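You operate a simulated robot arm through the tools that you are given. There is no shell and no other tool. Be economical: measure what you need, move in short steps, check, and stop when the job is done.

The job below is to be done with a simulated two-armed robot. You get a single attempt, and the scene is never put back.

TASK
Take the press cloth from the dryer top and lay it out flat on the pale worktop top.

It is judged by the outcome, as a careful person would: the job done as asked, and still so three seconds after it is handed in. It fails if anything else is knocked over, pushed out of place, dropped, spilled or broken. Flat cloth is picked up by pressing the open fingertips on it (5 to 10 N) and closing them slowly along it; thin cloth reads only 2 to 8 mm in the jaws.

THE ROBOT
Two 7-joint arms with two-finger parallel grippers on one trunk, on a base that drives. Base frame: it is fixed to the floor where the robot stands at the start and does not move with it; the origin is under the middle of the robot, x ahead of it, y to its left, z up; the surface under the hand at the start is at about z = 0.85. Lengths are in m, angles in rad, forces in N, time in s.
The left shoulder is at the start at [0.07, 0.163, 1.095], the right one opposite. With the tool pointing down near the work surface each hand reaches from about 0.38 to 0.88 m from the robot's upright axis, wherever it stands, measured 20 degrees to its own side. Places, roughly: pale worktop top [-1.5, -0.3, 0.9]; press cloth [0.6, 0.1, 0.9]. Payload 3.43 kg a hand.
The TCP of each hand is the grasp point between the finger pads, 0.034 m short of the fingertips. In the tool frame z runs along the fingers and y along their closing line. The gripper opens to 0.128 m. The fingers are 0.024 m wide and 0.012 m thick; the gripper's body (0.048 by 0.13 m) begins 0.096 m behind the TCP.
Orientation is told as [roll, pitch, yaw] about the base's x, y, z axes, in that order, counted from this pose: with the fingers straight down and closing along the base's y, the tool's x points along the base's -x, its y along +y and its z along -z.

THE INTERFACE
- The arms move only by the tool play_rows. It takes "left_steps", "right_steps" or both (then of equal length, played together; a hand with none holds still); each is a list of rows, each an object (a shift or turn left out is 0, a gripper value left out holds the last) with "translation": the shift along the tool's x, y, z in cm, a list of three; "rot": the turn, a rotation vector about the tool's x, y, z in rad, a list of three; "gripper": the finger opening in cm, from 0 to 12.8. In form: [{"translation": [tx, ty, tz], "rot": [rx, ry, rz], "gripper": gripper}, ...]. A call has 1 to 12 rows; each row is the pose to reach, as a shift and turn from the pose commanded when the call began, along the tool's axes at that moment. Rows are played at 5 a second. More than 0.05 m and 0.15 rad between two rows, or a gripper value outside its range, and nothing of the call is played. Where a pose cannot be reached the arm comes as near as it can. A force on the tool above 40 N (or 10 N above the force at the start of the call, whichever is more), or a blocked arm, ends the call early, and 0.2 s more pass. The fingers move at their own pace (about 0.153 m/s each) and stop on an object; they squeeze with about 38 N. The grip force told is the motor's: it shows also when the fingers shut on nothing. Time passes only in rows, and 0.2 s behind the last, so rows that repeat a pose let the fingers close. It gives the time, the measured TCP pose, the force on the tool (base axes), the opening and the grip force at its end, in the units of the frame above (readings bear some noise), with the torque about the TCP (base axes, N m) and any sound that the robot's microphone picked up, and new pictures: "pictures" is both (left out), scene, wrist or none (wrist: the cameras of the hands that moved).
- Cameras (640 x 400 px; columns grow to the right, rows downward): "scene" is now at [0.1376, 0.0076, 1.3267]; the picture's right is [0.09, -1.00, 0.00], its down [-0.56, -0.05, -0.83] and it looks along [0.82, 0.07, -0.56] (base axes); focal length 256 px, centre (320, 200). "left" rides on the left gripper at [0.076, 0.011, -0.16] in its tool frame; the picture's right is [-0.15, 0.99, 0.00], its down [-0.88, -0.13, -0.46] and it looks along [-0.45, -0.07, 0.89] (tool axes); focal length 234 px, centre (320, 200). "right" rides on the right gripper at [0.076, -0.011, -0.16] in its tool frame; the picture's right is [0.15, 0.99, 0.00], its down [-0.88, 0.13, -0.46] and it looks along [-0.45, 0.07, 0.89] (tool axes); focal length 234 px, centre (320, 200).
- move_column(by): slides the trunk up (or, below 0, down) by that many m; the arms and the scene camera ride with it, the base frame stays. It gives what a move gives, with no picture.
- roll_base(legs): drives the robot by 1 to 6 legs, each [ahead, left, turn to the left] in m, m and rad, along the robot's own axes; the way and the turn of a leg run together, so that a leg with both is an arc; at most 1.5 m and 3.142 rad a leg. The arms and the cameras ride along, it lands a little off, and it stops where it bumps. It gives what a move gives, and a new picture of the scene camera.
- turn_head(pan, tilt): turns the head with the scene camera to pan (to the left, within 1.501 rad either way) and tilt (down, from -0.506 to 1.204), counted from straight ahead of the robot. It gives what a move gives, and a new picture of the scene camera.
- probe_pixels(camera, pixels): for up to 12 pixels [column, row] of the newest picture of that camera ("zoom" is the newest enlarged one), the place [x, y, z] in the base frame of the surface seen there, good to about 0.002 m. The clock stands still meanwhile.
- zoom(camera, box): a new picture of the part [left, top, right, bottom] of that camera's present view, enlarged. The clock stands still meanwhile.
- sign_off(): hands the job in; it is judged then, once.

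Work in short steps. Measure before you move; look again where a grasp or a placing could have gone wrong, and mend it. You have 80 turns and 260 pictures in all, those below and enlarged ones among them. Open the grippers and draw the arms clear of the work before you hand the job in, unless the task says otherwise; then end with one line.

The tools are called after "Request:" as a command line: name --argument value ..., lists and objects as JSON in quotes. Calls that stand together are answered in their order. play_rows: Moves the arms, as the interface text tells. Its arguments: {"type":"object","properties":{"left_steps":{"type":"array"},"right_steps":{"type":"array"},"pictures":{"type":"string","enum":["both","scene","wrist","none"]}},"required":[]} The other tools are called the same way: move_column (by) slides the trunk up or down; roll_base (legs) drives the base; turn_head (pan, tilt) turns the head that bears the scene camera; probe_pixels (camera, pixels) gives the place of the surface under pixels of a picture; zoom (camera, box) takes an enlarged picture of a part of a camera's view; sign_off () hands the job in.

At the start:

```text
time_s: 0.0
left_position: [0.4643, 0.3166, 0.9936]
left_orientation: [0.0, 0.0, -0.001]
left_contact_force: [0.4, 0.9, 0.8]
left_ft_torque: [0.01, 0.01, -0.01]
left_gripper_width: 0.1281
left_gripper_force: 0.1
right_position: [0.6906, -0.2121, 1.0667]
right_orientation: [0.0, 0.0, 0.0]
right_contact_force: [-0.3, -0.6, -0.2]
right_ft_torque: [-0.03, 0.0, 0.01]
right_gripper_width: 0.1281
right_gripper_force: 0.0
trunk travel left (down, up): [-0.575, 0.365]
robot x, y, heading: [0.0017, -0.0006, 0.0]
head pan, tilt: [0.089, 0.597]
```

scene: 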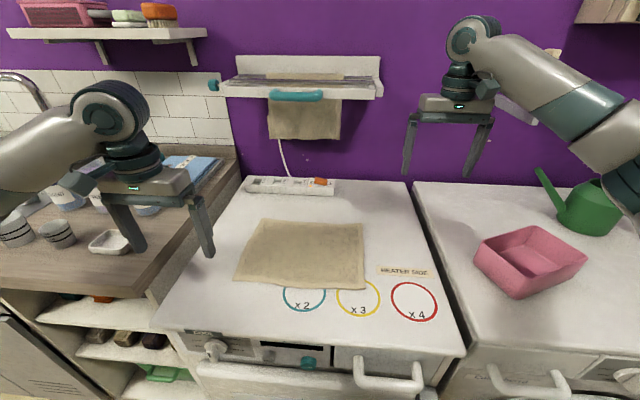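
right: 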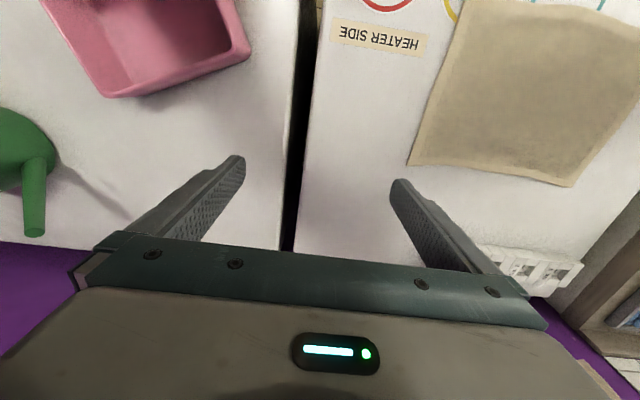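
left: 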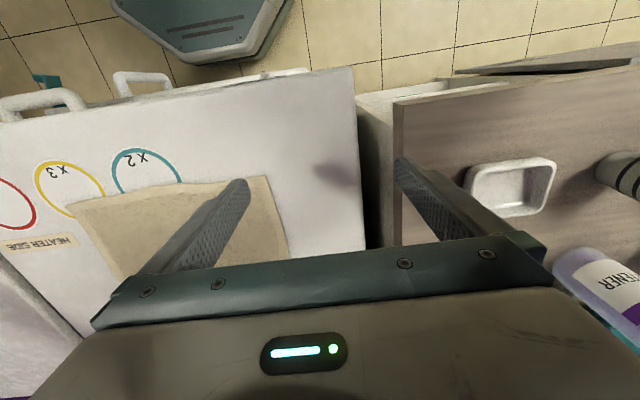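

The cloth lies on the dryer at about (237..365, 220..290) in the scene picture. I measure its corners and the surface beside it.

Request:
probe_pixels --camera "scene" --pixels '[[262, 220], [362, 224], [364, 289], [236, 281], [300, 255], [315, 220], [240, 250], [390, 250], [300, 320], [220, 240], [420, 345], [165, 325]]'

Request:
zoom --camera "scene" --box '[200, 180, 440, 330]'

```text
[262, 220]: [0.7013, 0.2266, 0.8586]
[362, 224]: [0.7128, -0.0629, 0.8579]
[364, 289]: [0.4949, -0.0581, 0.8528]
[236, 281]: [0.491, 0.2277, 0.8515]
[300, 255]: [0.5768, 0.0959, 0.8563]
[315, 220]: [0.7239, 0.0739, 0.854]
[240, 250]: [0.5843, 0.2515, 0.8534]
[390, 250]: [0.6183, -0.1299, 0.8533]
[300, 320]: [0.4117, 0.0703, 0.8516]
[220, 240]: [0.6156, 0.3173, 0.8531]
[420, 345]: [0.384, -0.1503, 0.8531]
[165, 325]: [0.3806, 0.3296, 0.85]
```

```text
2.67 times, centred on (320, 255) of scene
```

zoom: 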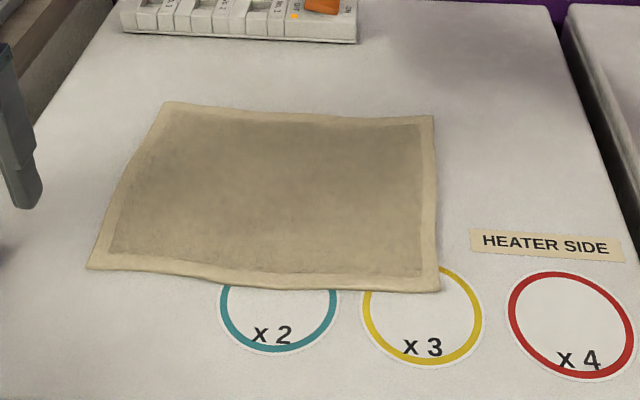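

The cloth is about 0.29 (y) by 0.22 m (x), its near edge at x≈0.49. I look around first, to learn the room that I will drive through.

Request:
turn_head --pan -1.5 --tilt 0.45

Request:
turn_head --pan 1.5 --tilt 0.45

```text
time_s: 1.7
left_position: [0.4648, 0.3171, 0.9926]
left_orientation: [-0.002, 0.0, -0.001]
left_contact_force: [1.0, 0.3, -0.3]
left_ft_torque: [-0.01, -0.04, 0.01]
left_gripper_width: 0.1279
left_gripper_force: 0.0
right_position: [0.6898, -0.2128, 1.0674]
right_orientation: [0.0, -0.001, -0.001]
right_contact_force: [-0.1, -0.3, 0.7]
right_ft_torque: [-0.03, -0.03, 0.02]
right_gripper_width: 0.1278
right_gripper_force: 0.0
trunk travel left (down, up): [-0.575, 0.365]
robot x, y, heading: [-0.0038, -0.0018, 0.003]
head pan, tilt: [-1.499, 0.45]
```

scene: 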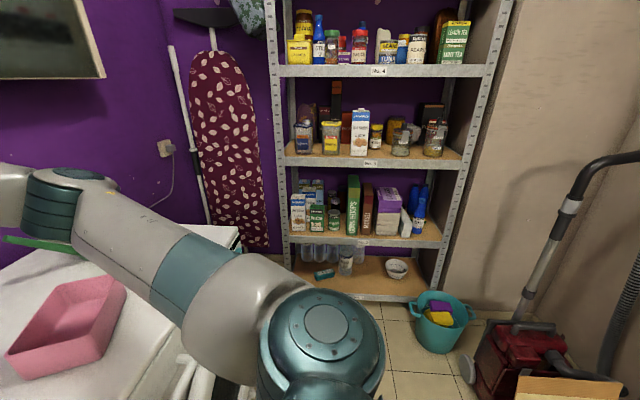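

```text
time_s: 4.3
left_position: [0.4643, 0.3164, 0.9917]
left_orientation: [0.0, 0.0, -0.001]
left_contact_force: [0.4, 0.1, -0.7]
left_ft_torque: [0.0, -0.04, 0.04]
left_gripper_width: 0.1278
left_gripper_force: 0.0
right_position: [0.6899, -0.2126, 1.0677]
right_orientation: [0.0, 0.0, 0.0]
right_contact_force: [0.1, 0.1, -0.4]
right_ft_torque: [0.01, 0.01, 0.02]
right_gripper_width: 0.128
right_gripper_force: 0.0
trunk travel left (down, up): [-0.575, 0.365]
robot x, y, heading: [0.0015, -0.0021, 0.002]
head pan, tilt: [1.499, 0.45]
```

scene: 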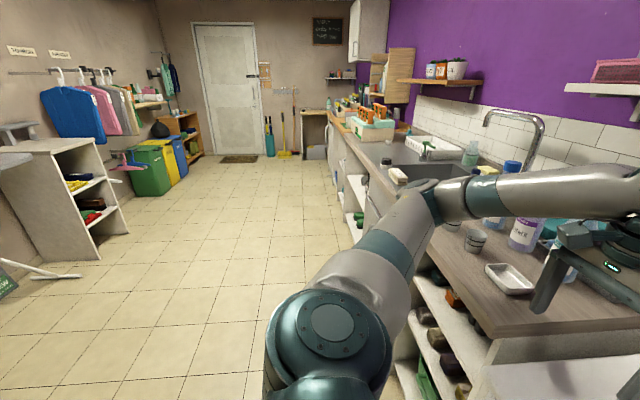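

The pale unit at left (10–110, 140–260) may be the worktop. I probe it, the thing on the floor at (40,270), and things on the right.

Request:
probe_pixels --camera "scene" --pixels '[[60, 146], [20, 150], [95, 140], [40, 272], [10, 285], [78, 276], [5, 265], [15, 128], [95, 250], [150, 170], [300, 300], [120, 165]]'

Request:
turn_head --pan 0.0 --tilt 0.75

```text
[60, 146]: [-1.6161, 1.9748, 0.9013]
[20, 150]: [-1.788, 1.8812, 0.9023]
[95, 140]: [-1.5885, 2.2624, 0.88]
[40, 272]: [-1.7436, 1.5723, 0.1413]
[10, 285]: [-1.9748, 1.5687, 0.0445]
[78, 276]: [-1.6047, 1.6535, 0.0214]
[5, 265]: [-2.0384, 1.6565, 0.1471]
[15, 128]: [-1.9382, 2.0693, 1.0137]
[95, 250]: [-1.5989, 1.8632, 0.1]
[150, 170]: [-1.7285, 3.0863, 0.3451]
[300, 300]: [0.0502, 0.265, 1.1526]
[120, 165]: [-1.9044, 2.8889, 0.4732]
```

```text
time_s: 5.9
left_position: [0.4648, 0.3171, 0.9924]
left_orientation: [-0.001, 0.0, -0.001]
left_contact_force: [-0.4, -0.3, 1.0]
left_ft_torque: [-0.01, 0.0, 0.02]
left_gripper_width: 0.128
left_gripper_force: 0.0
right_position: [0.6904, -0.213, 1.0668]
right_orientation: [0.0, 0.001, 0.0]
right_contact_force: [0.0, 0.0, -0.3]
right_ft_torque: [-0.02, -0.02, 0.01]
right_gripper_width: 0.1284
right_gripper_force: 0.0
trunk travel left (down, up): [-0.575, 0.365]
robot x, y, heading: [0.0, 0.0035, 0.003]
head pan, tilt: [0.0, 0.75]
```

scene: 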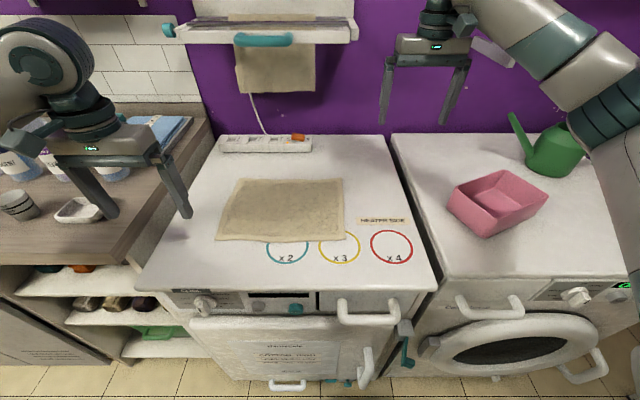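

The worktop is behind the robot and will be seen later. I plan to pinch the cloth at both corners of its near edge, with the fingers closing along x (hands turned 90°). First I bring both hands above those corners while turning.

Request:
play_rows --left_steps '[{"translation": [-0.55, -1.0, 0], "rot": [0, 0, 0.1428], "gripper": 3.5}, {"translation": [-1.1, -2.0, 0], "rot": [0, 0, 0.2856]}, {"translation": [-1.65, -3.0, 0], "rot": [0, 0, 0.4284]}, {"translation": [-2.2, -4.0, 0], "rot": [0, 0, 0.5712]}, {"translation": [-2.75, -5.0, 0], "rot": [0, 0, 0.714]}, {"translation": [-3.3, -6.0, 0], "rot": [0, 0, 0.8568]}, {"translation": [-3.85, -7.0, 0], "rot": [0, 0, 0.9996]}, {"translation": [-4.4, -8.0, 0], "rot": [0, 0, 1.1424]}, {"translation": [-4.95, -9.0, 0], "rot": [0, 0, 1.2852]}, {"translation": [-5.5, -10.0, 0], "rot": [0, 0, 1.428]}, {"translation": [-6.1, -11.2, 0], "rot": [0, 0, 1.5708]}, {"translation": [-6.1, -11.2, 0], "rot": [0, 0, 1.5708]}]' --right_steps '[{"translation": [1.5, 1.6, 0.7], "rot": [0, 0, -0.1428], "gripper": 3.5}, {"translation": [3.0, 3.2, 1.4], "rot": [0, 0, -0.2856]}, {"translation": [4.5, 4.8, 2.1], "rot": [0, 0, -0.4284]}, {"translation": [6.0, 6.4, 2.8], "rot": [0, 0, -0.5712]}, {"translation": [7.5, 8.0, 3.5], "rot": [0, 0, -0.714]}, {"translation": [9.0, 9.6, 4.2], "rot": [0, 0, -0.8568]}, {"translation": [10.5, 11.2, 4.9], "rot": [0, 0, -0.9996]}, {"translation": [12.0, 12.8, 5.6], "rot": [0, 0, -1.1424]}, {"translation": [13.5, 14.4, 6.3], "rot": [0, 0, -1.2852]}, {"translation": [15.0, 16.0, 7.0], "rot": [0, 0, -1.428]}, {"translation": [16.5, 17.7, 7.4], "rot": [0, 0, -1.5708]}, {"translation": [16.5, 17.7, 7.4], "rot": [0, 0, -1.5708]}]'

```text
time_s: 8.5
left_position: [0.5257, 0.205, 0.9927]
left_orientation: [0.0, 0.0, -1.572]
left_contact_force: [0.1, 0.1, 0.0]
left_ft_torque: [0.02, -0.04, -0.02]
left_gripper_width: 0.0351
left_gripper_force: 0.0
right_position: [0.5254, -0.0352, 0.9939]
right_orientation: [0.0, 0.0, 1.572]
right_contact_force: [0.2, 0.1, 0.1]
right_ft_torque: [-0.01, -0.01, -0.01]
right_gripper_width: 0.0349
right_gripper_force: 0.1
trunk travel left (down, up): [-0.575, 0.365]
robot x, y, heading: [-0.0002, -0.0023, -0.001]
head pan, tilt: [0.0, 0.75]
```

scene: 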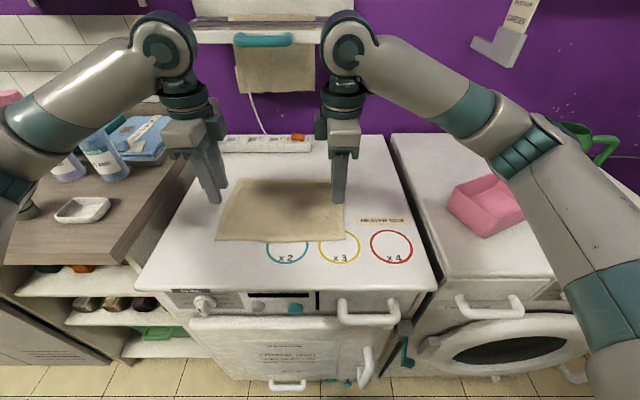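
right: 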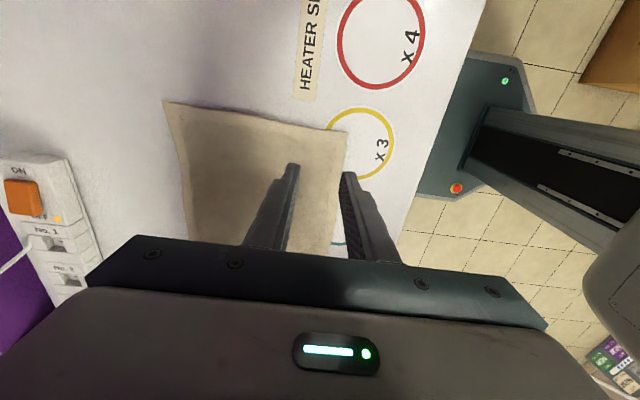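
left: 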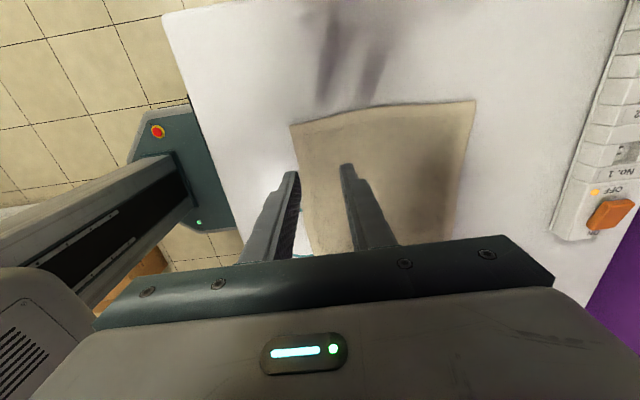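

Both hands are over the cloth. I probe the corners and the near edge in the wrist pictures.

Request:
probe_pixels --camera "left" --pixels '[[291, 126], [298, 160], [306, 200], [310, 240], [325, 180], [400, 110], [474, 102]]'

Request:
probe_pixels --camera "right" --pixels '[[346, 132], [340, 160], [335, 200], [330, 240], [320, 180], [260, 118], [165, 102]]'

```text
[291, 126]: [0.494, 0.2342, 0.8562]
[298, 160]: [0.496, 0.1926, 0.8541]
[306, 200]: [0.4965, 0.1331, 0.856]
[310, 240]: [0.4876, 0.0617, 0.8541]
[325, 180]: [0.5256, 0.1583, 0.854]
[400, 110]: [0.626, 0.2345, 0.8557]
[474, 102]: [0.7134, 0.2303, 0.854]
```

```text
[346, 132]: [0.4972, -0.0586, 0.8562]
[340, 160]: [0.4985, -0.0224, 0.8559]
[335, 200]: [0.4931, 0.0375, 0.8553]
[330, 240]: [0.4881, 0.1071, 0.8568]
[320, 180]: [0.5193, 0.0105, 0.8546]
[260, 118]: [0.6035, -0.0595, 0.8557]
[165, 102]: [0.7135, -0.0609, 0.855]
```

Edge at x≈0.496. I shift both hands 0.8 cm ahead and descend until the tips are just above the cloth.

Request:
play_rows --left_steps '[{"translation": [0, 0.8, 2.5]}, {"translation": [0, 0.8, 5]}, {"translation": [0, 0.8, 7.5]}, {"translation": [0, 0.8, 9.0]}, {"translation": [0, 0.8, 9.8]}]' --right_steps '[{"translation": [0, -0.8, 2.5]}, {"translation": [0, -0.8, 5]}, {"translation": [0, -0.8, 7.5]}, {"translation": [0, -0.8, 9.0]}, {"translation": [0, -0.8, 9.8]}]' --pictures "wrist"

```text
time_s: 9.7
left_position: [0.5328, 0.2045, 0.8933]
left_orientation: [-0.001, -0.001, -1.57]
left_contact_force: [0.8, -1.1, 0.6]
left_ft_torque: [-0.04, -0.03, -0.01]
left_gripper_width: 0.035
left_gripper_force: 0.0
right_position: [0.5339, -0.0359, 0.8954]
right_orientation: [0.0, -0.001, 1.572]
right_contact_force: [-0.6, -0.2, 0.7]
right_ft_torque: [-0.03, 0.01, -0.02]
right_gripper_width: 0.0351
right_gripper_force: 0.1
trunk travel left (down, up): [-0.575, 0.365]
robot x, y, heading: [0.0011, 0.0018, -0.001]
head pan, tilt: [0.0, 0.75]
```

right: 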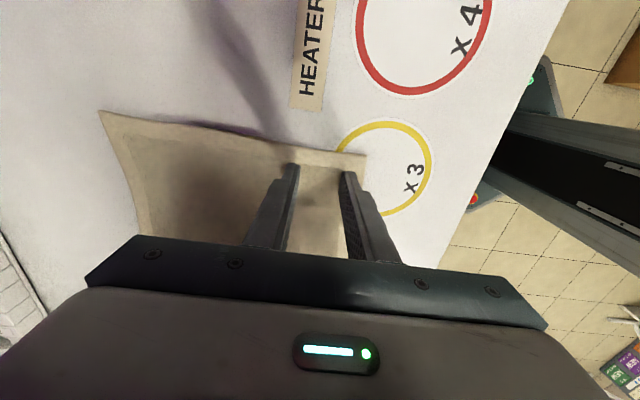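
left: 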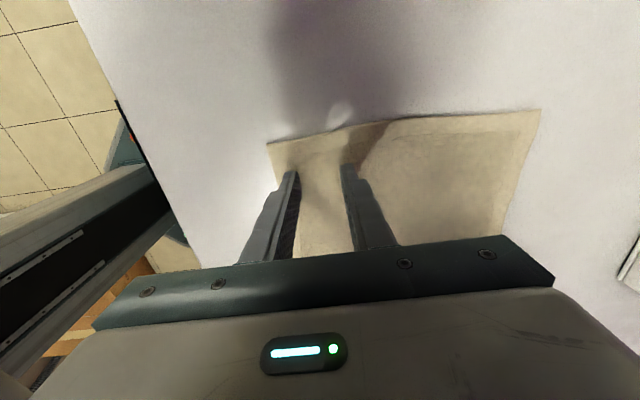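

Both tips are on the cloth with an edge margin. I lower in 2 mm steps to get contact.

Request:
play_rows --left_steps '[{"translation": [0, 0, 0.2]}, {"translation": [0, 0, 0.4]}, {"translation": [0, 0, 0.5]}]' --right_steps '[{"translation": [0, 0, 0.3]}, {"translation": [0, 0, 0.6]}, {"translation": [0, 0, 0.7]}]' --pictures "none"

```text
time_s: 10.5
left_position: [0.5331, 0.2051, 0.8884]
left_orientation: [-0.001, 0.001, -1.573]
left_contact_force: [-0.2, -0.2, 0.7]
left_ft_torque: [0.0, -0.01, 0.02]
left_gripper_width: 0.0349
left_gripper_force: 0.1
right_position: [0.533, -0.0344, 0.8877]
right_orientation: [0.001, 0.0, 1.571]
right_contact_force: [-0.1, 0.4, 0.8]
right_ft_torque: [-0.01, 0.02, 0.0]
right_gripper_width: 0.0347
right_gripper_force: 0.1
trunk travel left (down, up): [-0.575, 0.365]
robot x, y, heading: [-0.0027, 0.001, 0.002]
head pan, tilt: [0.0, 0.75]
```

No force yet; I go a little lower.

Request:
play_rows --left_steps '[{"translation": [0, 0, 0.1]}, {"translation": [0, 0, 0.2]}, {"translation": [0, 0, 0.3]}]' --right_steps '[{"translation": [0, 0, 0.1]}, {"translation": [0, 0, 0.2]}, {"translation": [0, 0, 0.3]}]' --pictures "none"

```text
time_s: 11.3
left_position: [0.5327, 0.2053, 0.8885]
left_orientation: [0.002, 0.001, -1.571]
left_contact_force: [1.1, 0.2, 4.3]
left_ft_torque: [0.04, -0.07, -0.01]
left_gripper_width: 0.0347
left_gripper_force: 0.0
right_position: [0.5323, -0.0352, 0.8862]
right_orientation: [-0.002, -0.001, 1.57]
right_contact_force: [1.7, 1.3, 13.1]
right_ft_torque: [-0.02, -0.01, -0.01]
right_gripper_width: 0.0349
right_gripper_force: 0.1
trunk travel left (down, up): [-0.575, 0.365]
robot x, y, heading: [0.0029, 0.0015, -0.002]
head pan, tilt: [0.0, 0.75]
```

Contact: left 4 N, right 13 N. I trim both to about 8 N and close slowly.

Request:
play_rows --left_steps '[{"translation": [0, 0, 0.1]}, {"translation": [0, 0, 0.1], "gripper": 3.1}, {"translation": [0, 0, 0.1], "gripper": 2.7}, {"translation": [0, 0, 0.1], "gripper": 2.3}, {"translation": [0, 0, 0.1], "gripper": 1.9}, {"translation": [0, 0, 0.1], "gripper": 1.5}, {"translation": [0, 0, 0.1], "gripper": 1.1}, {"translation": [0, 0, 0.1], "gripper": 0.7}, {"translation": [0, 0, 0.1], "gripper": 0.3}, {"translation": [0, 0, 0.1], "gripper": 0}, {"translation": [0, 0, 0.1], "gripper": 0}]' --right_steps '[{"translation": [0, 0, -0.1]}, {"translation": [0, 0, -0.1], "gripper": 3.1}, {"translation": [0, 0, -0.1], "gripper": 2.7}, {"translation": [0, 0, -0.1], "gripper": 2.3}, {"translation": [0, 0, -0.1], "gripper": 1.9}, {"translation": [0, 0, -0.1], "gripper": 1.5}, {"translation": [0, 0, -0.1], "gripper": 1.1}, {"translation": [0, 0, -0.1], "gripper": 0.7}, {"translation": [0, 0, -0.1], "gripper": 0.3}, {"translation": [0, 0, -0.1], "gripper": 0}, {"translation": [0, 0, -0.1], "gripper": 0}]'

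```text
time_s: 13.7
left_position: [0.5321, 0.2027, 0.8866]
left_orientation: [0.001, 0.0, -1.571]
left_contact_force: [1.2, -1.6, 21.7]
left_ft_torque: [0.0, 0.02, 0.03]
left_gripper_width: 0.0047
left_gripper_force: 38.0
right_position: [0.5317, -0.0366, 0.8887]
right_orientation: [-0.002, 0.0, 1.571]
right_contact_force: [0.6, 0.8, 3.6]
right_ft_torque: [0.05, 0.01, 0.04]
right_gripper_width: 0.0042
right_gripper_force: 38.2
trunk travel left (down, up): [-0.575, 0.365]
robot x, y, heading: [-0.0013, -0.0013, 0.003]
head pan, tilt: [0.0, 0.75]
```

scene: 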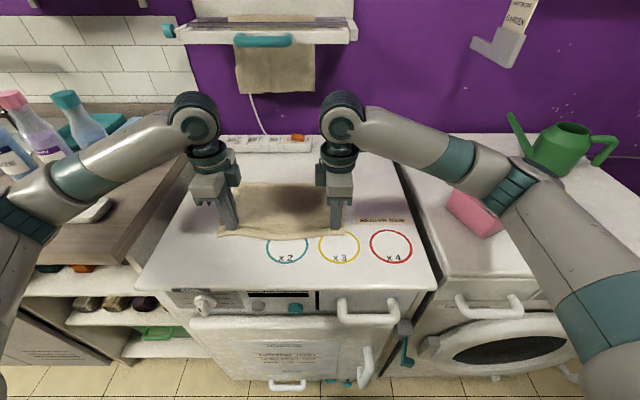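
right: 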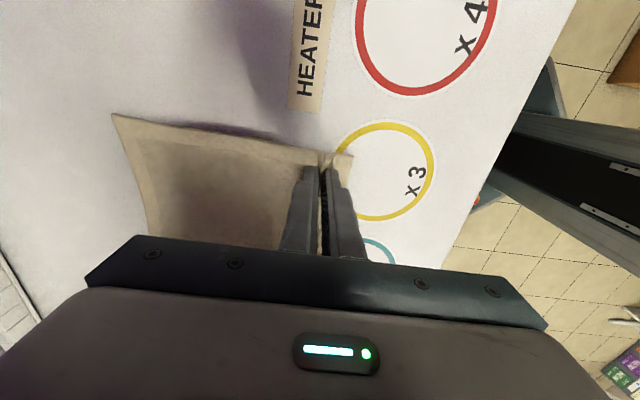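
left: 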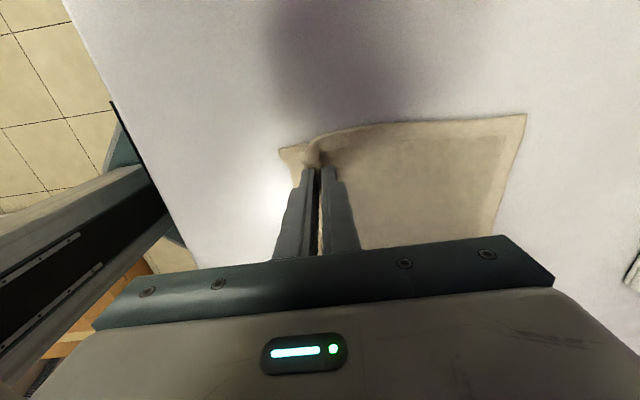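

Both jaws read 4–5 mm at 38 N and ridges of cloth stand between the fingers. I lift a few centimetres to check.

Request:
play_rows --left_steps '[{"translation": [0, 0, -1]}, {"translation": [0, 0, -2]}, {"translation": [0, 0, -3.5]}, {"translation": [0, 0, -5]}, {"translation": [0, 0, -6.5]}, {"translation": [0, 0, -8]}]' --right_steps '[{"translation": [0, 0, -1]}, {"translation": [0, 0, -2]}, {"translation": [0, 0, -3.5]}, {"translation": [0, 0, -5]}, {"translation": [0, 0, -6.5]}, {"translation": [0, 0, -8]}]'

```text
time_s: 15.1
left_position: [0.5333, 0.2041, 0.9665]
left_orientation: [0.0, 0.001, -1.571]
left_contact_force: [-0.2, -0.3, 0.2]
left_ft_torque: [0.0, 0.0, 0.03]
left_gripper_width: 0.0043
left_gripper_force: 38.1
right_position: [0.5325, -0.0349, 0.9683]
right_orientation: [0.001, 0.0, 1.571]
right_contact_force: [-0.4, 0.5, -0.5]
right_ft_torque: [0.0, -0.02, 0.02]
right_gripper_width: 0.0043
right_gripper_force: 37.9
trunk travel left (down, up): [-0.575, 0.365]
robot x, y, heading: [0.0024, 0.0032, 0.001]
head pan, tilt: [0.0, 0.75]
```

scene: 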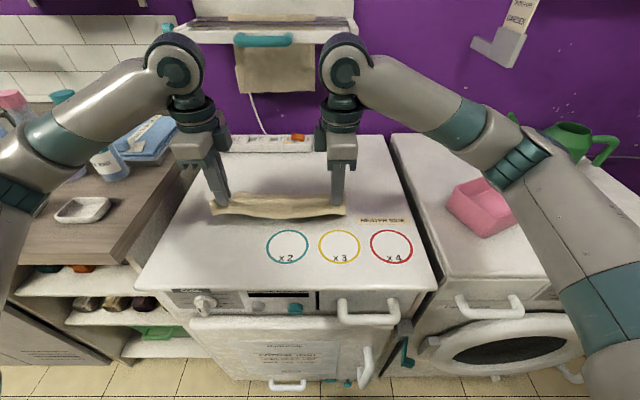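
right: 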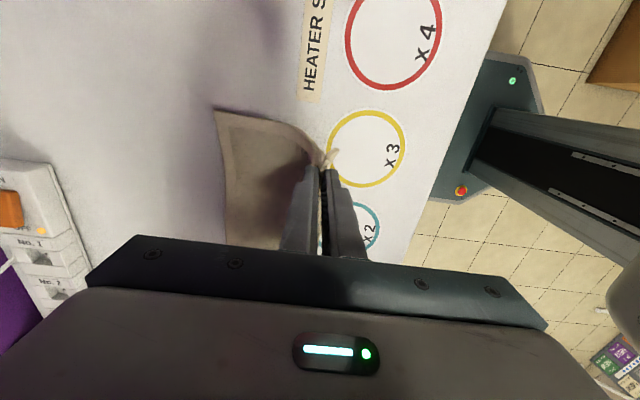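
left: 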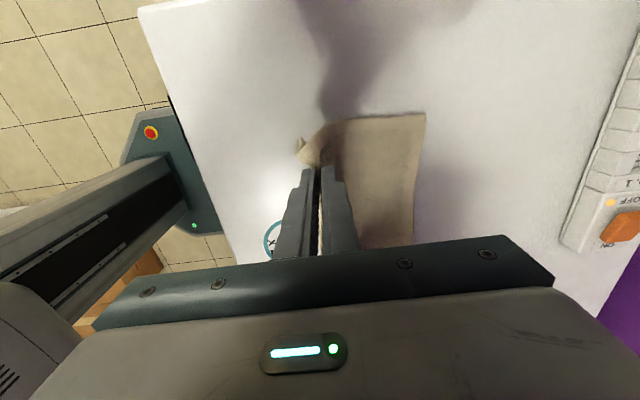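

Both corners hold. I raise the trunk so that the hanging cloth clears everything, and then look.

Request:
move_column --by 0.27

Request:
turn_head --pan 0.0 --tilt 0.7

```text
time_s: 17.8
left_position: [0.5347, 0.2053, 1.2355]
left_orientation: [0.0, 0.001, -1.57]
left_contact_force: [-0.7, -1.0, 0.5]
left_ft_torque: [0.01, 0.02, -0.02]
left_gripper_width: 0.0043
left_gripper_force: 38.4
right_position: [0.532, -0.0336, 1.2362]
right_orientation: [0.0, 0.001, 1.571]
right_contact_force: [1.0, 0.0, -0.6]
right_ft_torque: [0.02, 0.03, 0.02]
right_gripper_width: 0.0045
right_gripper_force: 37.8
trunk travel left (down, up): [-0.845, 0.095]
robot x, y, heading: [-0.0036, 0.0012, -0.001]
head pan, tilt: [0.0, 0.75]
```

```text
time_s: 18.4
left_position: [0.5333, 0.2045, 1.2355]
left_orientation: [0.0, -0.001, -1.571]
left_contact_force: [0.6, -1.0, 0.6]
left_ft_torque: [-0.02, 0.04, -0.02]
left_gripper_width: 0.0046
left_gripper_force: 38.0
right_position: [0.5338, -0.0347, 1.2367]
right_orientation: [0.0, -0.002, 1.57]
right_contact_force: [-0.1, 0.0, -0.3]
right_ft_torque: [0.03, -0.02, 0.01]
right_gripper_width: 0.0045
right_gripper_force: 38.7
trunk travel left (down, up): [-0.845, 0.095]
robot x, y, heading: [0.001, -0.0005, 0.001]
head pan, tilt: [0.0, 0.7]
```

scene: 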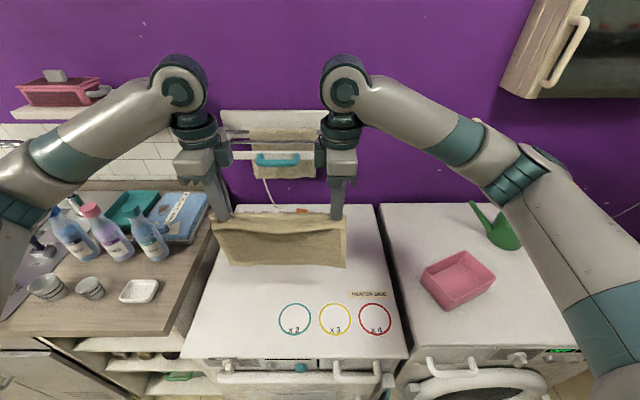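

The cloth hangs well, clear of the dryer. Before backing I look to the right rear again to measure the vacuum cleaner and box.

Request:
turn_head --pan -1.5 --tilt 0.7

```text
time_s: 20.0
left_position: [0.5345, 0.2053, 1.2364]
left_orientation: [-0.001, 0.0, -1.57]
left_contact_force: [0.7, -0.9, -0.5]
left_ft_torque: [0.02, 0.03, -0.01]
left_gripper_width: 0.0043
left_gripper_force: 38.3
right_position: [0.5325, -0.0337, 1.2364]
right_orientation: [-0.001, -0.001, 1.572]
right_contact_force: [-0.4, 0.6, -0.2]
right_ft_torque: [-0.01, 0.02, 0.0]
right_gripper_width: 0.0044
right_gripper_force: 37.8
trunk travel left (down, up): [-0.845, 0.095]
robot x, y, heading: [0.0014, -0.0004, 0.001]
head pan, tilt: [-1.499, 0.7]
```

scene: 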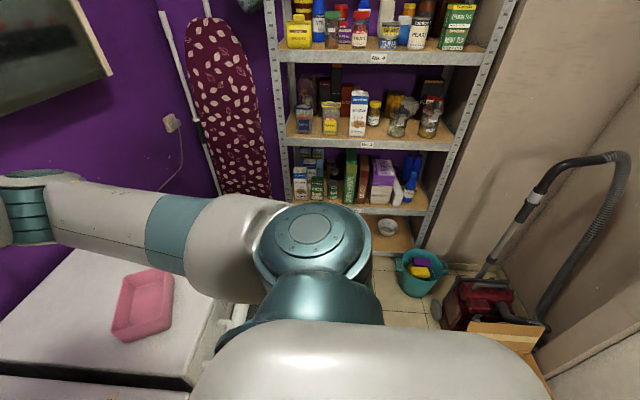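

Request:
probe_pixels --camera "scene" --pixels '[[445, 325], [510, 330], [545, 385], [600, 380], [420, 290], [600, 330], [395, 310], [620, 170], [530, 360]]'

```text
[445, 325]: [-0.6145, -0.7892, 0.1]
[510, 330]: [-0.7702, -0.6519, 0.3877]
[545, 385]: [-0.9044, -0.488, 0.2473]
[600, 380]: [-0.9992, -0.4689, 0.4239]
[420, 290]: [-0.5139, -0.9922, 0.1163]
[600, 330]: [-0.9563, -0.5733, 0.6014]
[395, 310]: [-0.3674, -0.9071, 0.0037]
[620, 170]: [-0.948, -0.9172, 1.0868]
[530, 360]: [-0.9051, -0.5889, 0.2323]
```

The vacuum and box stand at x −0.6…−0.95, y below −0.47, and a pale panel is at x≈−1. I back off 0.25 m and 0.2 m to the left, then turn left a quarter to look at the worktop.

Request:
turn_head --pan 1.2 --tilt 0.6

Request:
roll_base --legs '[[-0.25, 0.0, 0.0], [0.0, 0.2, 0.0], [0.0, 0.0, 1.0]]'

```text
time_s: 22.4
left_position: [0.5335, 0.2056, 1.236]
left_orientation: [-0.001, 0.0, -1.571]
left_contact_force: [-0.5, -0.1, -0.3]
left_ft_torque: [0.01, 0.03, 0.0]
left_gripper_width: 0.0043
left_gripper_force: 37.9
right_position: [0.5325, -0.0346, 1.2359]
right_orientation: [-0.001, 0.001, 1.571]
right_contact_force: [0.5, 0.3, -0.2]
right_ft_torque: [0.0, 0.04, 0.01]
right_gripper_width: 0.0047
right_gripper_force: 37.9
trunk travel left (down, up): [-0.845, 0.095]
robot x, y, heading: [-0.0033, -0.0031, 0.005]
head pan, tilt: [1.201, 0.6]
```

scene: 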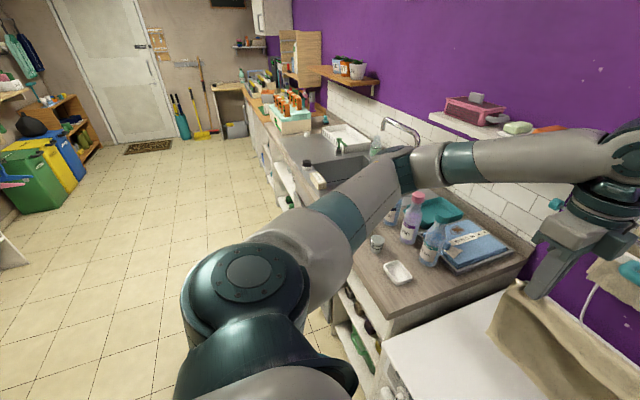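

```text
time_s: 28.0
left_position: [-0.1396, 0.7574, 1.235]
left_orientation: [0.0, 0.0, -0.56]
left_contact_force: [1.7, -0.1, -0.5]
left_ft_torque: [-0.03, -0.03, -0.02]
left_gripper_width: 0.0041
left_gripper_force: 37.5
right_position: [0.0641, 0.6306, 1.2362]
right_orientation: [0.001, -0.002, 2.583]
right_contact_force: [-0.6, 0.3, 0.4]
right_ft_torque: [-0.01, 0.01, -0.06]
right_gripper_width: 0.0041
right_gripper_force: 38.6
trunk travel left (down, up): [-0.845, 0.095]
robot x, y, heading: [-0.2484, 0.1988, 1.011]
head pan, tilt: [1.201, 0.6]
```

scene: 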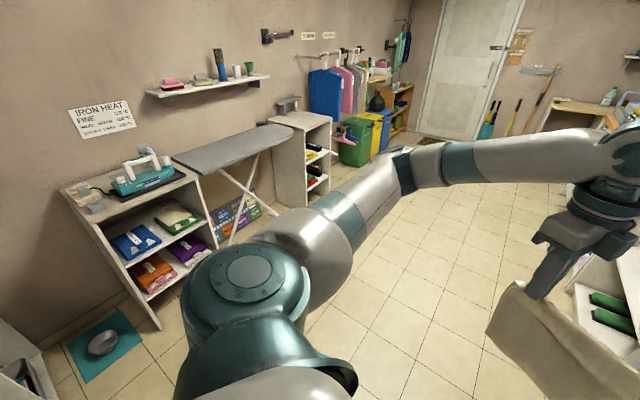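

An iron shelf appears along that wall; the target lies further left. I probe its front for clearance, then turn another 1.0 rad.

Request:
probe_pixels --camera "scene" --pixels '[[160, 325], [100, 225], [205, 180], [130, 215], [275, 210], [225, 155], [130, 380], [25, 330]]'

Request:
roll_base --legs '[[0.0, 0.0, 1.0]]'

```text
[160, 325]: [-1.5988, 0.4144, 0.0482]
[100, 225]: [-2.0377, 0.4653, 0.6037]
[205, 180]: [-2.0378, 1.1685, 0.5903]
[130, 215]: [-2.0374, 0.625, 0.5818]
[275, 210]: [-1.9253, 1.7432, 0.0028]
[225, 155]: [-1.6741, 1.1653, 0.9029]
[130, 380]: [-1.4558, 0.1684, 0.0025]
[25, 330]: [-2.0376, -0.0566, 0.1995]
```

```text
time_s: 31.0
left_position: [-0.6623, 0.5917, 1.2359]
left_orientation: [0.0, -0.001, 0.443]
left_contact_force: [-0.3, 0.4, 0.3]
left_ft_torque: [0.04, -0.05, -0.05]
left_gripper_width: 0.0044
left_gripper_force: 38.1
right_position: [-0.4452, 0.6938, 1.2364]
right_orientation: [0.0, 0.0, -2.698]
right_contact_force: [-0.6, -0.8, -0.5]
right_ft_torque: [0.0, 0.05, -0.08]
right_gripper_width: 0.004
right_gripper_force: 37.9
trunk travel left (down, up): [-0.845, 0.095]
robot x, y, heading: [-0.2497, 0.197, 2.013]
head pan, tilt: [1.201, 0.6]
```

scene: 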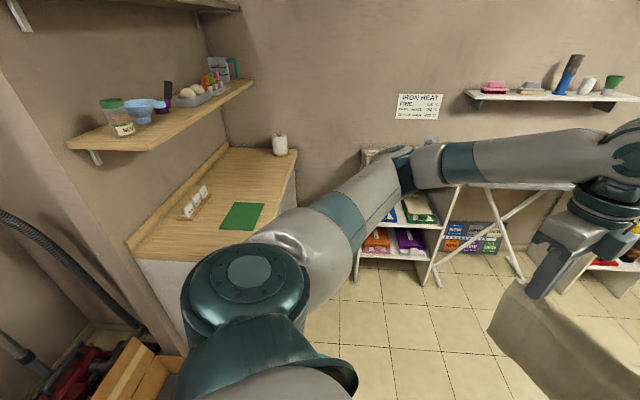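

Here is the pale worktop (130–300, 145–260) with a green mat, a small rack, a jar and a wall shelf above. I turn the head for a clear view.

Request:
turn_head --pan 1.5 --tilt 0.5

```text
time_s: 31.8
left_position: [-0.662, 0.5926, 1.2367]
left_orientation: [0.0, 0.0, 0.444]
left_contact_force: [0.5, -0.1, -0.5]
left_ft_torque: [0.02, -0.02, -0.05]
left_gripper_width: 0.0043
left_gripper_force: 37.9
right_position: [-0.4457, 0.6924, 1.2372]
right_orientation: [0.001, 0.001, -2.699]
right_contact_force: [-0.2, -0.3, -0.6]
right_ft_torque: [-0.02, -0.02, -0.11]
right_gripper_width: 0.0042
right_gripper_force: 37.9
trunk travel left (down, up): [-0.845, 0.095]
robot x, y, heading: [-0.2486, 0.1983, 2.015]
head pan, tilt: [1.499, 0.499]
```

scene: 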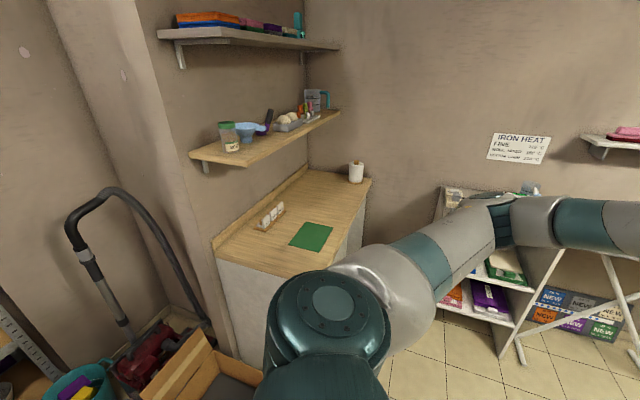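

Request:
probe_pixels --camera "scene" --pixels '[[216, 252], [372, 182], [308, 172], [293, 240], [330, 230], [300, 222], [322, 250], [260, 228], [283, 208], [355, 180], [190, 155], [235, 165]]'

Request:
zoom --camera "scene" --box '[190, 90, 390, 290]'

Request:
probe_pixels --camera "scene" --pixels '[[338, 110], [245, 275], [280, 270], [300, 275], [345, 230], [335, 260], [250, 385], [190, 345], [245, 240], [340, 205], [210, 330]]'

```text
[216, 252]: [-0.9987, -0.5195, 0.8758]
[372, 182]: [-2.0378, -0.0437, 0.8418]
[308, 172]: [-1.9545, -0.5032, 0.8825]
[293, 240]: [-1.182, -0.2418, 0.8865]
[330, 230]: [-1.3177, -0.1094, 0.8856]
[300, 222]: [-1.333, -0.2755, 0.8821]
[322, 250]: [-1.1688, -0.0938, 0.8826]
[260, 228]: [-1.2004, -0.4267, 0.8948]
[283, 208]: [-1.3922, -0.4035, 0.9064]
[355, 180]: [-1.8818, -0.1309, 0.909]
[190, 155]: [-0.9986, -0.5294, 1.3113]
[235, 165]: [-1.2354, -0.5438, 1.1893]
```

```text
2.00 times, centred on (290, 190) of scene
```

zoom: 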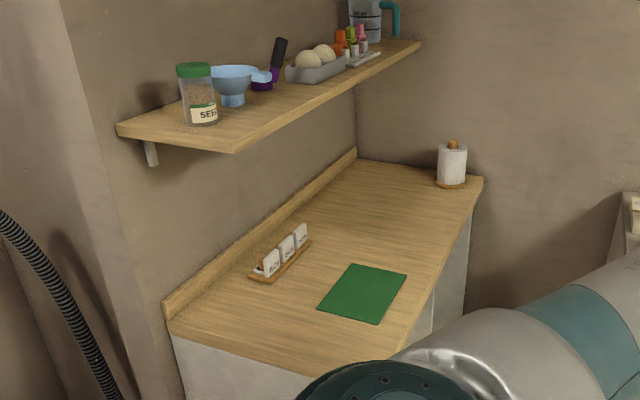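

```text
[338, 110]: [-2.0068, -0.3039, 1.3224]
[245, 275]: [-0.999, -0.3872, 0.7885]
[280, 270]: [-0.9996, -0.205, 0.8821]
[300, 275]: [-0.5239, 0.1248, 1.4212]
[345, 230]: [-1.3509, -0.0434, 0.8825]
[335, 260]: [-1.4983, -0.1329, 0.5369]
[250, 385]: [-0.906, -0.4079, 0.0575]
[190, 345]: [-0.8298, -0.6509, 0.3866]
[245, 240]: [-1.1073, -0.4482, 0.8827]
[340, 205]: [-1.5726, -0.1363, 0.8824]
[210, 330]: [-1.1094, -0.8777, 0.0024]
```

The worktop top is at z≈0.8825, x −2.04…−1.0, y −0.5…−0.04, and its free space is x −1.36…−1.84 between mat and jar. I saw a bowl on a teal floor mat near there, so I look at it to learn where the base may stand.

Request:
turn_head --pan 0.95 --tilt 0.75

Request:
zoom --camera "right" --box '[0, 0, 640, 400]'

```text
time_s: 32.7
left_position: [-0.6626, 0.5924, 1.2369]
left_orientation: [-0.001, 0.001, 0.442]
left_contact_force: [0.5, 0.7, -1.1]
left_ft_torque: [-0.04, 0.02, -0.05]
left_gripper_width: 0.0042
left_gripper_force: 38.2
right_position: [-0.4448, 0.6927, 1.2367]
right_orientation: [0.0, 0.0, -2.7]
right_contact_force: [-0.6, 0.5, 0.7]
right_ft_torque: [-0.02, 0.02, -0.05]
right_gripper_width: 0.0041
right_gripper_force: 37.4
trunk travel left (down, up): [-0.845, 0.095]
robot x, y, heading: [-0.2465, 0.1958, 2.014]
head pan, tilt: [0.949, 0.75]
```

scene: 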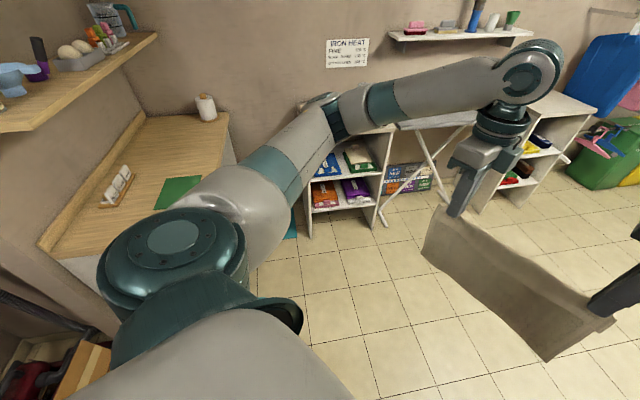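

```text
1.00 times, centred on (320, 200) of right (not enlarged: the box is as wide or as high as the picture)
```

zoom: 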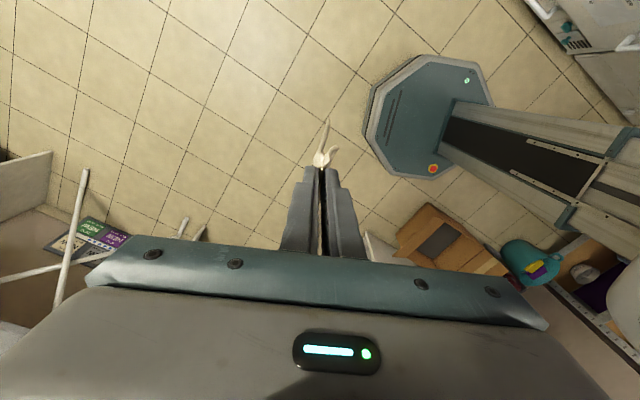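

The wrist view shows the base outline and the box; I probe these, and the teal floor mat at (290,230) in the scene picture.

Request:
probe_pixels --camera "right" --pixels '[[376, 85], [402, 58], [475, 60], [368, 140], [397, 174], [437, 177], [410, 110], [397, 238], [430, 203], [505, 270]]'

Request:
probe_pixels --camera "scene" --pixels '[[294, 228], [297, 240], [310, 235], [222, 120], [198, 118], [235, 165], [365, 205], [390, 225], [148, 114], [115, 165]]'

```text
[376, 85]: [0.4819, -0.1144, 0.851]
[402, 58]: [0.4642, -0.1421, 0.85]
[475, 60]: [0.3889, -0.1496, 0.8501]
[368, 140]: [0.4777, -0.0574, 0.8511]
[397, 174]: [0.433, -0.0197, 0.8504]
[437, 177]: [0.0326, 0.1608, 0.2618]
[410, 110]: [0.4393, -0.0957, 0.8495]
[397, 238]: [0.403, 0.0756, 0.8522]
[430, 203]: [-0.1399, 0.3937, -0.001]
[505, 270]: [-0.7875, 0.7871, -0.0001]
```

```text
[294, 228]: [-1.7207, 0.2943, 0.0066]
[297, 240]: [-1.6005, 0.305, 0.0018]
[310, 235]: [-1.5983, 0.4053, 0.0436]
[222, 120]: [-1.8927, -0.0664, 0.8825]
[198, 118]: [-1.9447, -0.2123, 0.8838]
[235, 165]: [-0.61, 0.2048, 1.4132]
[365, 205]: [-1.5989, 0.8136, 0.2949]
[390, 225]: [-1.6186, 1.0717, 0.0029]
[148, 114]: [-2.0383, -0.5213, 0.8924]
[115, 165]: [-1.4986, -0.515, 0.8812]
```

The probe used the older wrist picture; I probe the enlarged one instead.

Request:
probe_pixels --camera "zoom" --pixels '[[376, 85], [402, 58], [475, 60], [368, 140], [397, 174], [437, 177], [410, 110], [397, 238], [430, 205], [505, 270], [500, 245], [450, 265]]'

```text
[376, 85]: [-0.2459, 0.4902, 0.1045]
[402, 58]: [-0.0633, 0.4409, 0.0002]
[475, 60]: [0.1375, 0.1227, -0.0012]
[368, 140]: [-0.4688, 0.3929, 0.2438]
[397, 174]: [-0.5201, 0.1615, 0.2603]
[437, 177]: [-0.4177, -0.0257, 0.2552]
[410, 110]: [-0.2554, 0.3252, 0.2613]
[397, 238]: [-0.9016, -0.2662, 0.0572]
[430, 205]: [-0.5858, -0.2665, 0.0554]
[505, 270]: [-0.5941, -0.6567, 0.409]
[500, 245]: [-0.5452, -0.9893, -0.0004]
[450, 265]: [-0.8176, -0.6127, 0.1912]
```

The base is an octagon of about 0.30 m radius; the floor mat with the bowl begins near x≈−1.5, the box reaches y≈−0.27. I will stand near (−1.12, 0.4), facing diagonally. First I turn in place to heading ≈4.1 with the head ahead.

Request:
turn_head --pan 0.0 --tilt 0.7

Request:
roll_base --legs '[[0.0, 0.0, 2.09]]'

```text
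time_s: 34.0
left_position: [-0.6631, 0.5917, 1.2377]
left_orientation: [-0.001, 0.0, 0.443]
left_contact_force: [0.0, 0.8, -0.6]
left_ft_torque: [0.01, -0.07, -0.07]
left_gripper_width: 0.0042
left_gripper_force: 38.3
right_position: [-0.4448, 0.6922, 1.2367]
right_orientation: [0.0, 0.0, -2.699]
right_contact_force: [-0.3, 0.6, -0.1]
right_ft_torque: [-0.03, 0.02, -0.09]
right_gripper_width: 0.0042
right_gripper_force: 37.7
trunk travel left (down, up): [-0.845, 0.095]
robot x, y, heading: [-0.2513, 0.1989, 2.014]
head pan, tilt: [0.0, 0.7]
```

scene: 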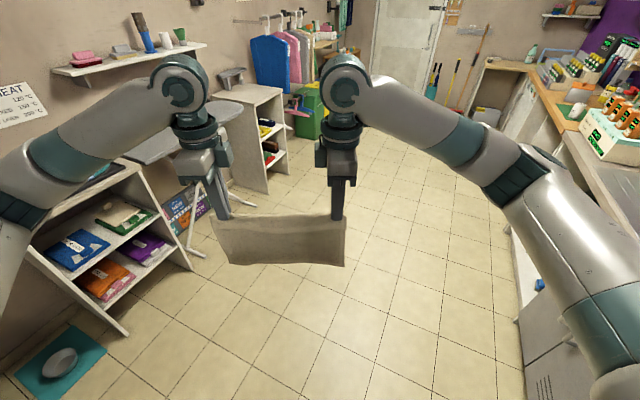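

```text
time_s: 39.4
left_position: [-0.3644, -0.362, 1.2371]
left_orientation: [-0.002, -0.002, 2.57]
left_contact_force: [-0.9, 0.2, -0.8]
left_ft_torque: [0.02, 0.03, -0.11]
left_gripper_width: 0.0044
left_gripper_force: 38.4
right_position: [-0.5665, -0.2322, 1.2367]
right_orientation: [-0.001, -0.001, -0.571]
right_contact_force: [0.8, -0.4, -0.1]
right_ft_torque: [0.03, -0.03, -0.14]
right_gripper_width: 0.0042
right_gripper_force: 38.4
trunk travel left (down, up): [-0.845, 0.095]
robot x, y, heading: [-0.2482, 0.1943, -2.143]
head pan, tilt: [0.0, 0.7]
```

scene: 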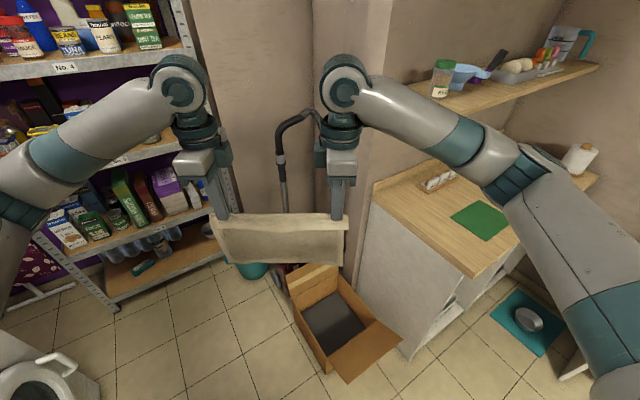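

Now the bowl mat is visible at (490–562, 288–357). I probe it, the worktop front and the shelf front edge.

Request:
probe_pixels --camera "scene" --pixels '[[490, 312], [540, 356], [563, 325], [512, 290], [528, 320], [475, 276], [520, 238], [440, 118], [560, 80], [400, 345], [345, 382], [597, 72]]'

Request:
zoom --camera "scene" --box '[360, 40, 620, 380]'

```text
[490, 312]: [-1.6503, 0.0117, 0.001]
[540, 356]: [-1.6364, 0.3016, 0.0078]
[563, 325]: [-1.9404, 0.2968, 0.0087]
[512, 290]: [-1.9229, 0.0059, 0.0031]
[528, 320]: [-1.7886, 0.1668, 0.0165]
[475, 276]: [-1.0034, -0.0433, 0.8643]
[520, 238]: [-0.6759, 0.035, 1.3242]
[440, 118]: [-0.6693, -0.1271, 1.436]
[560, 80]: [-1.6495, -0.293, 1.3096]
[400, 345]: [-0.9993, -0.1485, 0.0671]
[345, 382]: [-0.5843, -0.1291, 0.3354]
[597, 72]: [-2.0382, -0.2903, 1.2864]
```

```text
1.18 times, centred on (490, 210) of scene
```

zoom: 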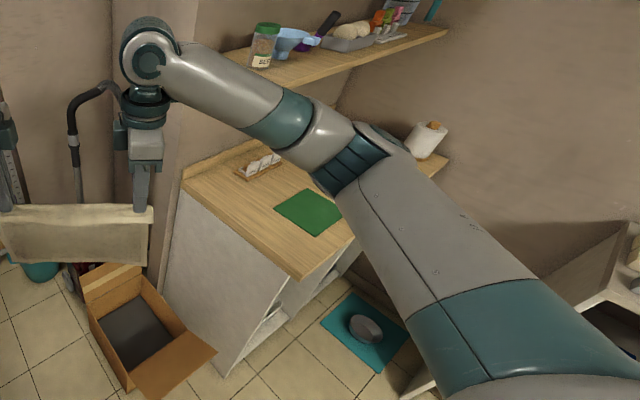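

The mat spans x −1.64…−1.94, y 0…0.3, so the base may go to x≈−1.25. I drive in two legs, first away from the box, then to about (−1.2, 0.5).

Request:
roll_base --legs '[[-0.133, -0.266, 0.0], [0.39, -0.7, 0.0]]'

```text
time_s: 45.4
left_position: [-1.3104, -0.0679, 1.2372]
left_orientation: [0.0, -0.001, 2.582]
left_contact_force: [-0.9, 0.6, 0.2]
left_ft_torque: [0.0, 0.03, -0.12]
left_gripper_width: 0.0042
left_gripper_force: 37.8
right_position: [-1.5119, 0.0608, 1.2372]
right_orientation: [-0.001, 0.001, -0.559]
right_contact_force: [-0.1, -1.5, -0.1]
right_ft_torque: [-0.02, -0.06, -0.09]
right_gripper_width: 0.0042
right_gripper_force: 38.6
trunk travel left (down, up): [-0.845, 0.095]
robot x, y, heading: [-1.2002, 0.492, -2.13]
head pan, tilt: [0.0, 0.7]
```

scene: 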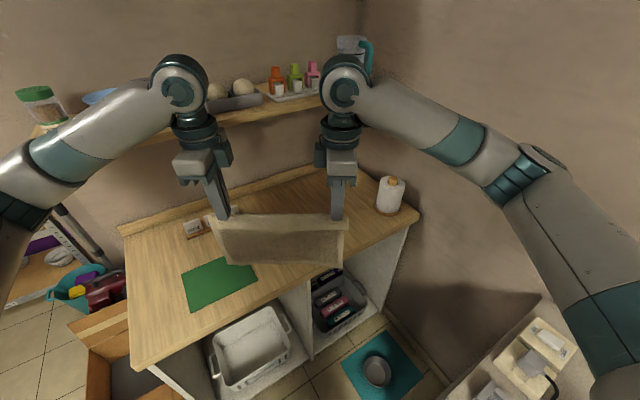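

I have a good view. The hands go to (−1.475, 0.10) and (−1.715, 0.10), turned 0.56 rad so that the cloth runs along the worktop's length, before I bring the base nearer.

Request:
play_rows --left_steps '[{"translation": [-3.8, -0.9, 0], "rot": [0, 0, -0.093]}, {"translation": [-7.6, -1.8, 0], "rot": [0, 0, -0.187]}, {"translation": [-11.5, -2.7, 0], "rot": [0, 0, -0.28]}, {"translation": [-15.3, -3.7, 0], "rot": [0, 0, -0.373]}, {"translation": [-19.1, -4.6, 0], "rot": [0, 0, -0.467]}, {"translation": [-22.9, -5.5, 0], "rot": [0, 0, -0.56]}]' --right_steps '[{"translation": [3.2, -1.2, 0], "rot": [0, 0, -0.093]}, {"translation": [6.4, -2.5, 0], "rot": [0, 0, -0.187]}, {"translation": [9.7, -3.7, 0], "rot": [0, 0, -0.28]}, {"translation": [12.9, -5.0, 0], "rot": [0, 0, -0.373]}, {"translation": [16.1, -6.2, 0], "rot": [0, 0, -0.467]}, {"translation": [19.3, -7.4, 0], "rot": [0, 0, -0.56]}]' --pictures "scene"

```text
time_s: 46.8
left_position: [-1.4807, 0.1026, 1.2359]
left_orientation: [0.004, 0.001, -3.14]
left_contact_force: [-2.1, 0.6, -0.3]
left_ft_torque: [-0.01, 0.04, -0.1]
left_gripper_width: 0.004
left_gripper_force: 37.6
right_position: [-1.7222, 0.1044, 1.2359]
right_orientation: [-0.003, -0.003, 0.001]
right_contact_force: [1.4, -0.4, -0.2]
right_ft_torque: [-0.03, -0.07, -0.12]
right_gripper_width: 0.0042
right_gripper_force: 38.0
trunk travel left (down, up): [-0.845, 0.095]
robot x, y, heading: [-1.1988, 0.4953, -2.13]
head pan, tilt: [0.0, 0.7]
```

scene: 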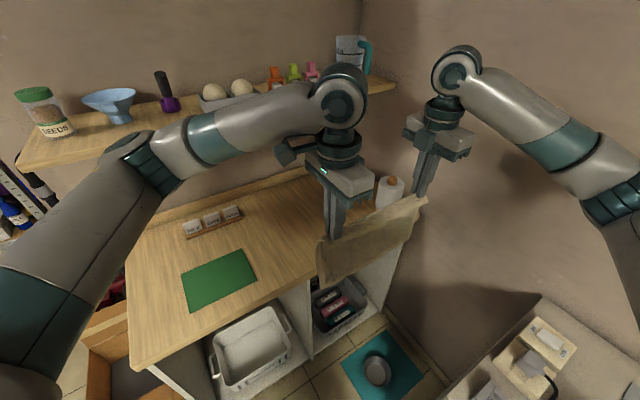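

The cloth now runs along x. The left elbow at (130,145) may come near the wall shelf when the base advances, so I probe it, plus jar and mat edges.

Request:
probe_pixels --camera "scene" --pixels '[[125, 142], [160, 150], [200, 140], [120, 190], [390, 186], [378, 190], [258, 285], [245, 250], [183, 270], [300, 300], [240, 220], [30, 160]]'

```text
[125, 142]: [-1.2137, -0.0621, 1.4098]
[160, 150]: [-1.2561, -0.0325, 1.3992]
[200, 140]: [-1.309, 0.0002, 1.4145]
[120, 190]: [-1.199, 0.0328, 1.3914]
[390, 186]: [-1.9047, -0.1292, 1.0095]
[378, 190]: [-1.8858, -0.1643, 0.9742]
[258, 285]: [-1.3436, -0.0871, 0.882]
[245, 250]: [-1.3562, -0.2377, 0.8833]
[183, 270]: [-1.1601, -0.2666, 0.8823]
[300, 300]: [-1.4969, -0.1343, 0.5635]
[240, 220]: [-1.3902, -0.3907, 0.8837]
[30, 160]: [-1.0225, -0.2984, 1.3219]
```

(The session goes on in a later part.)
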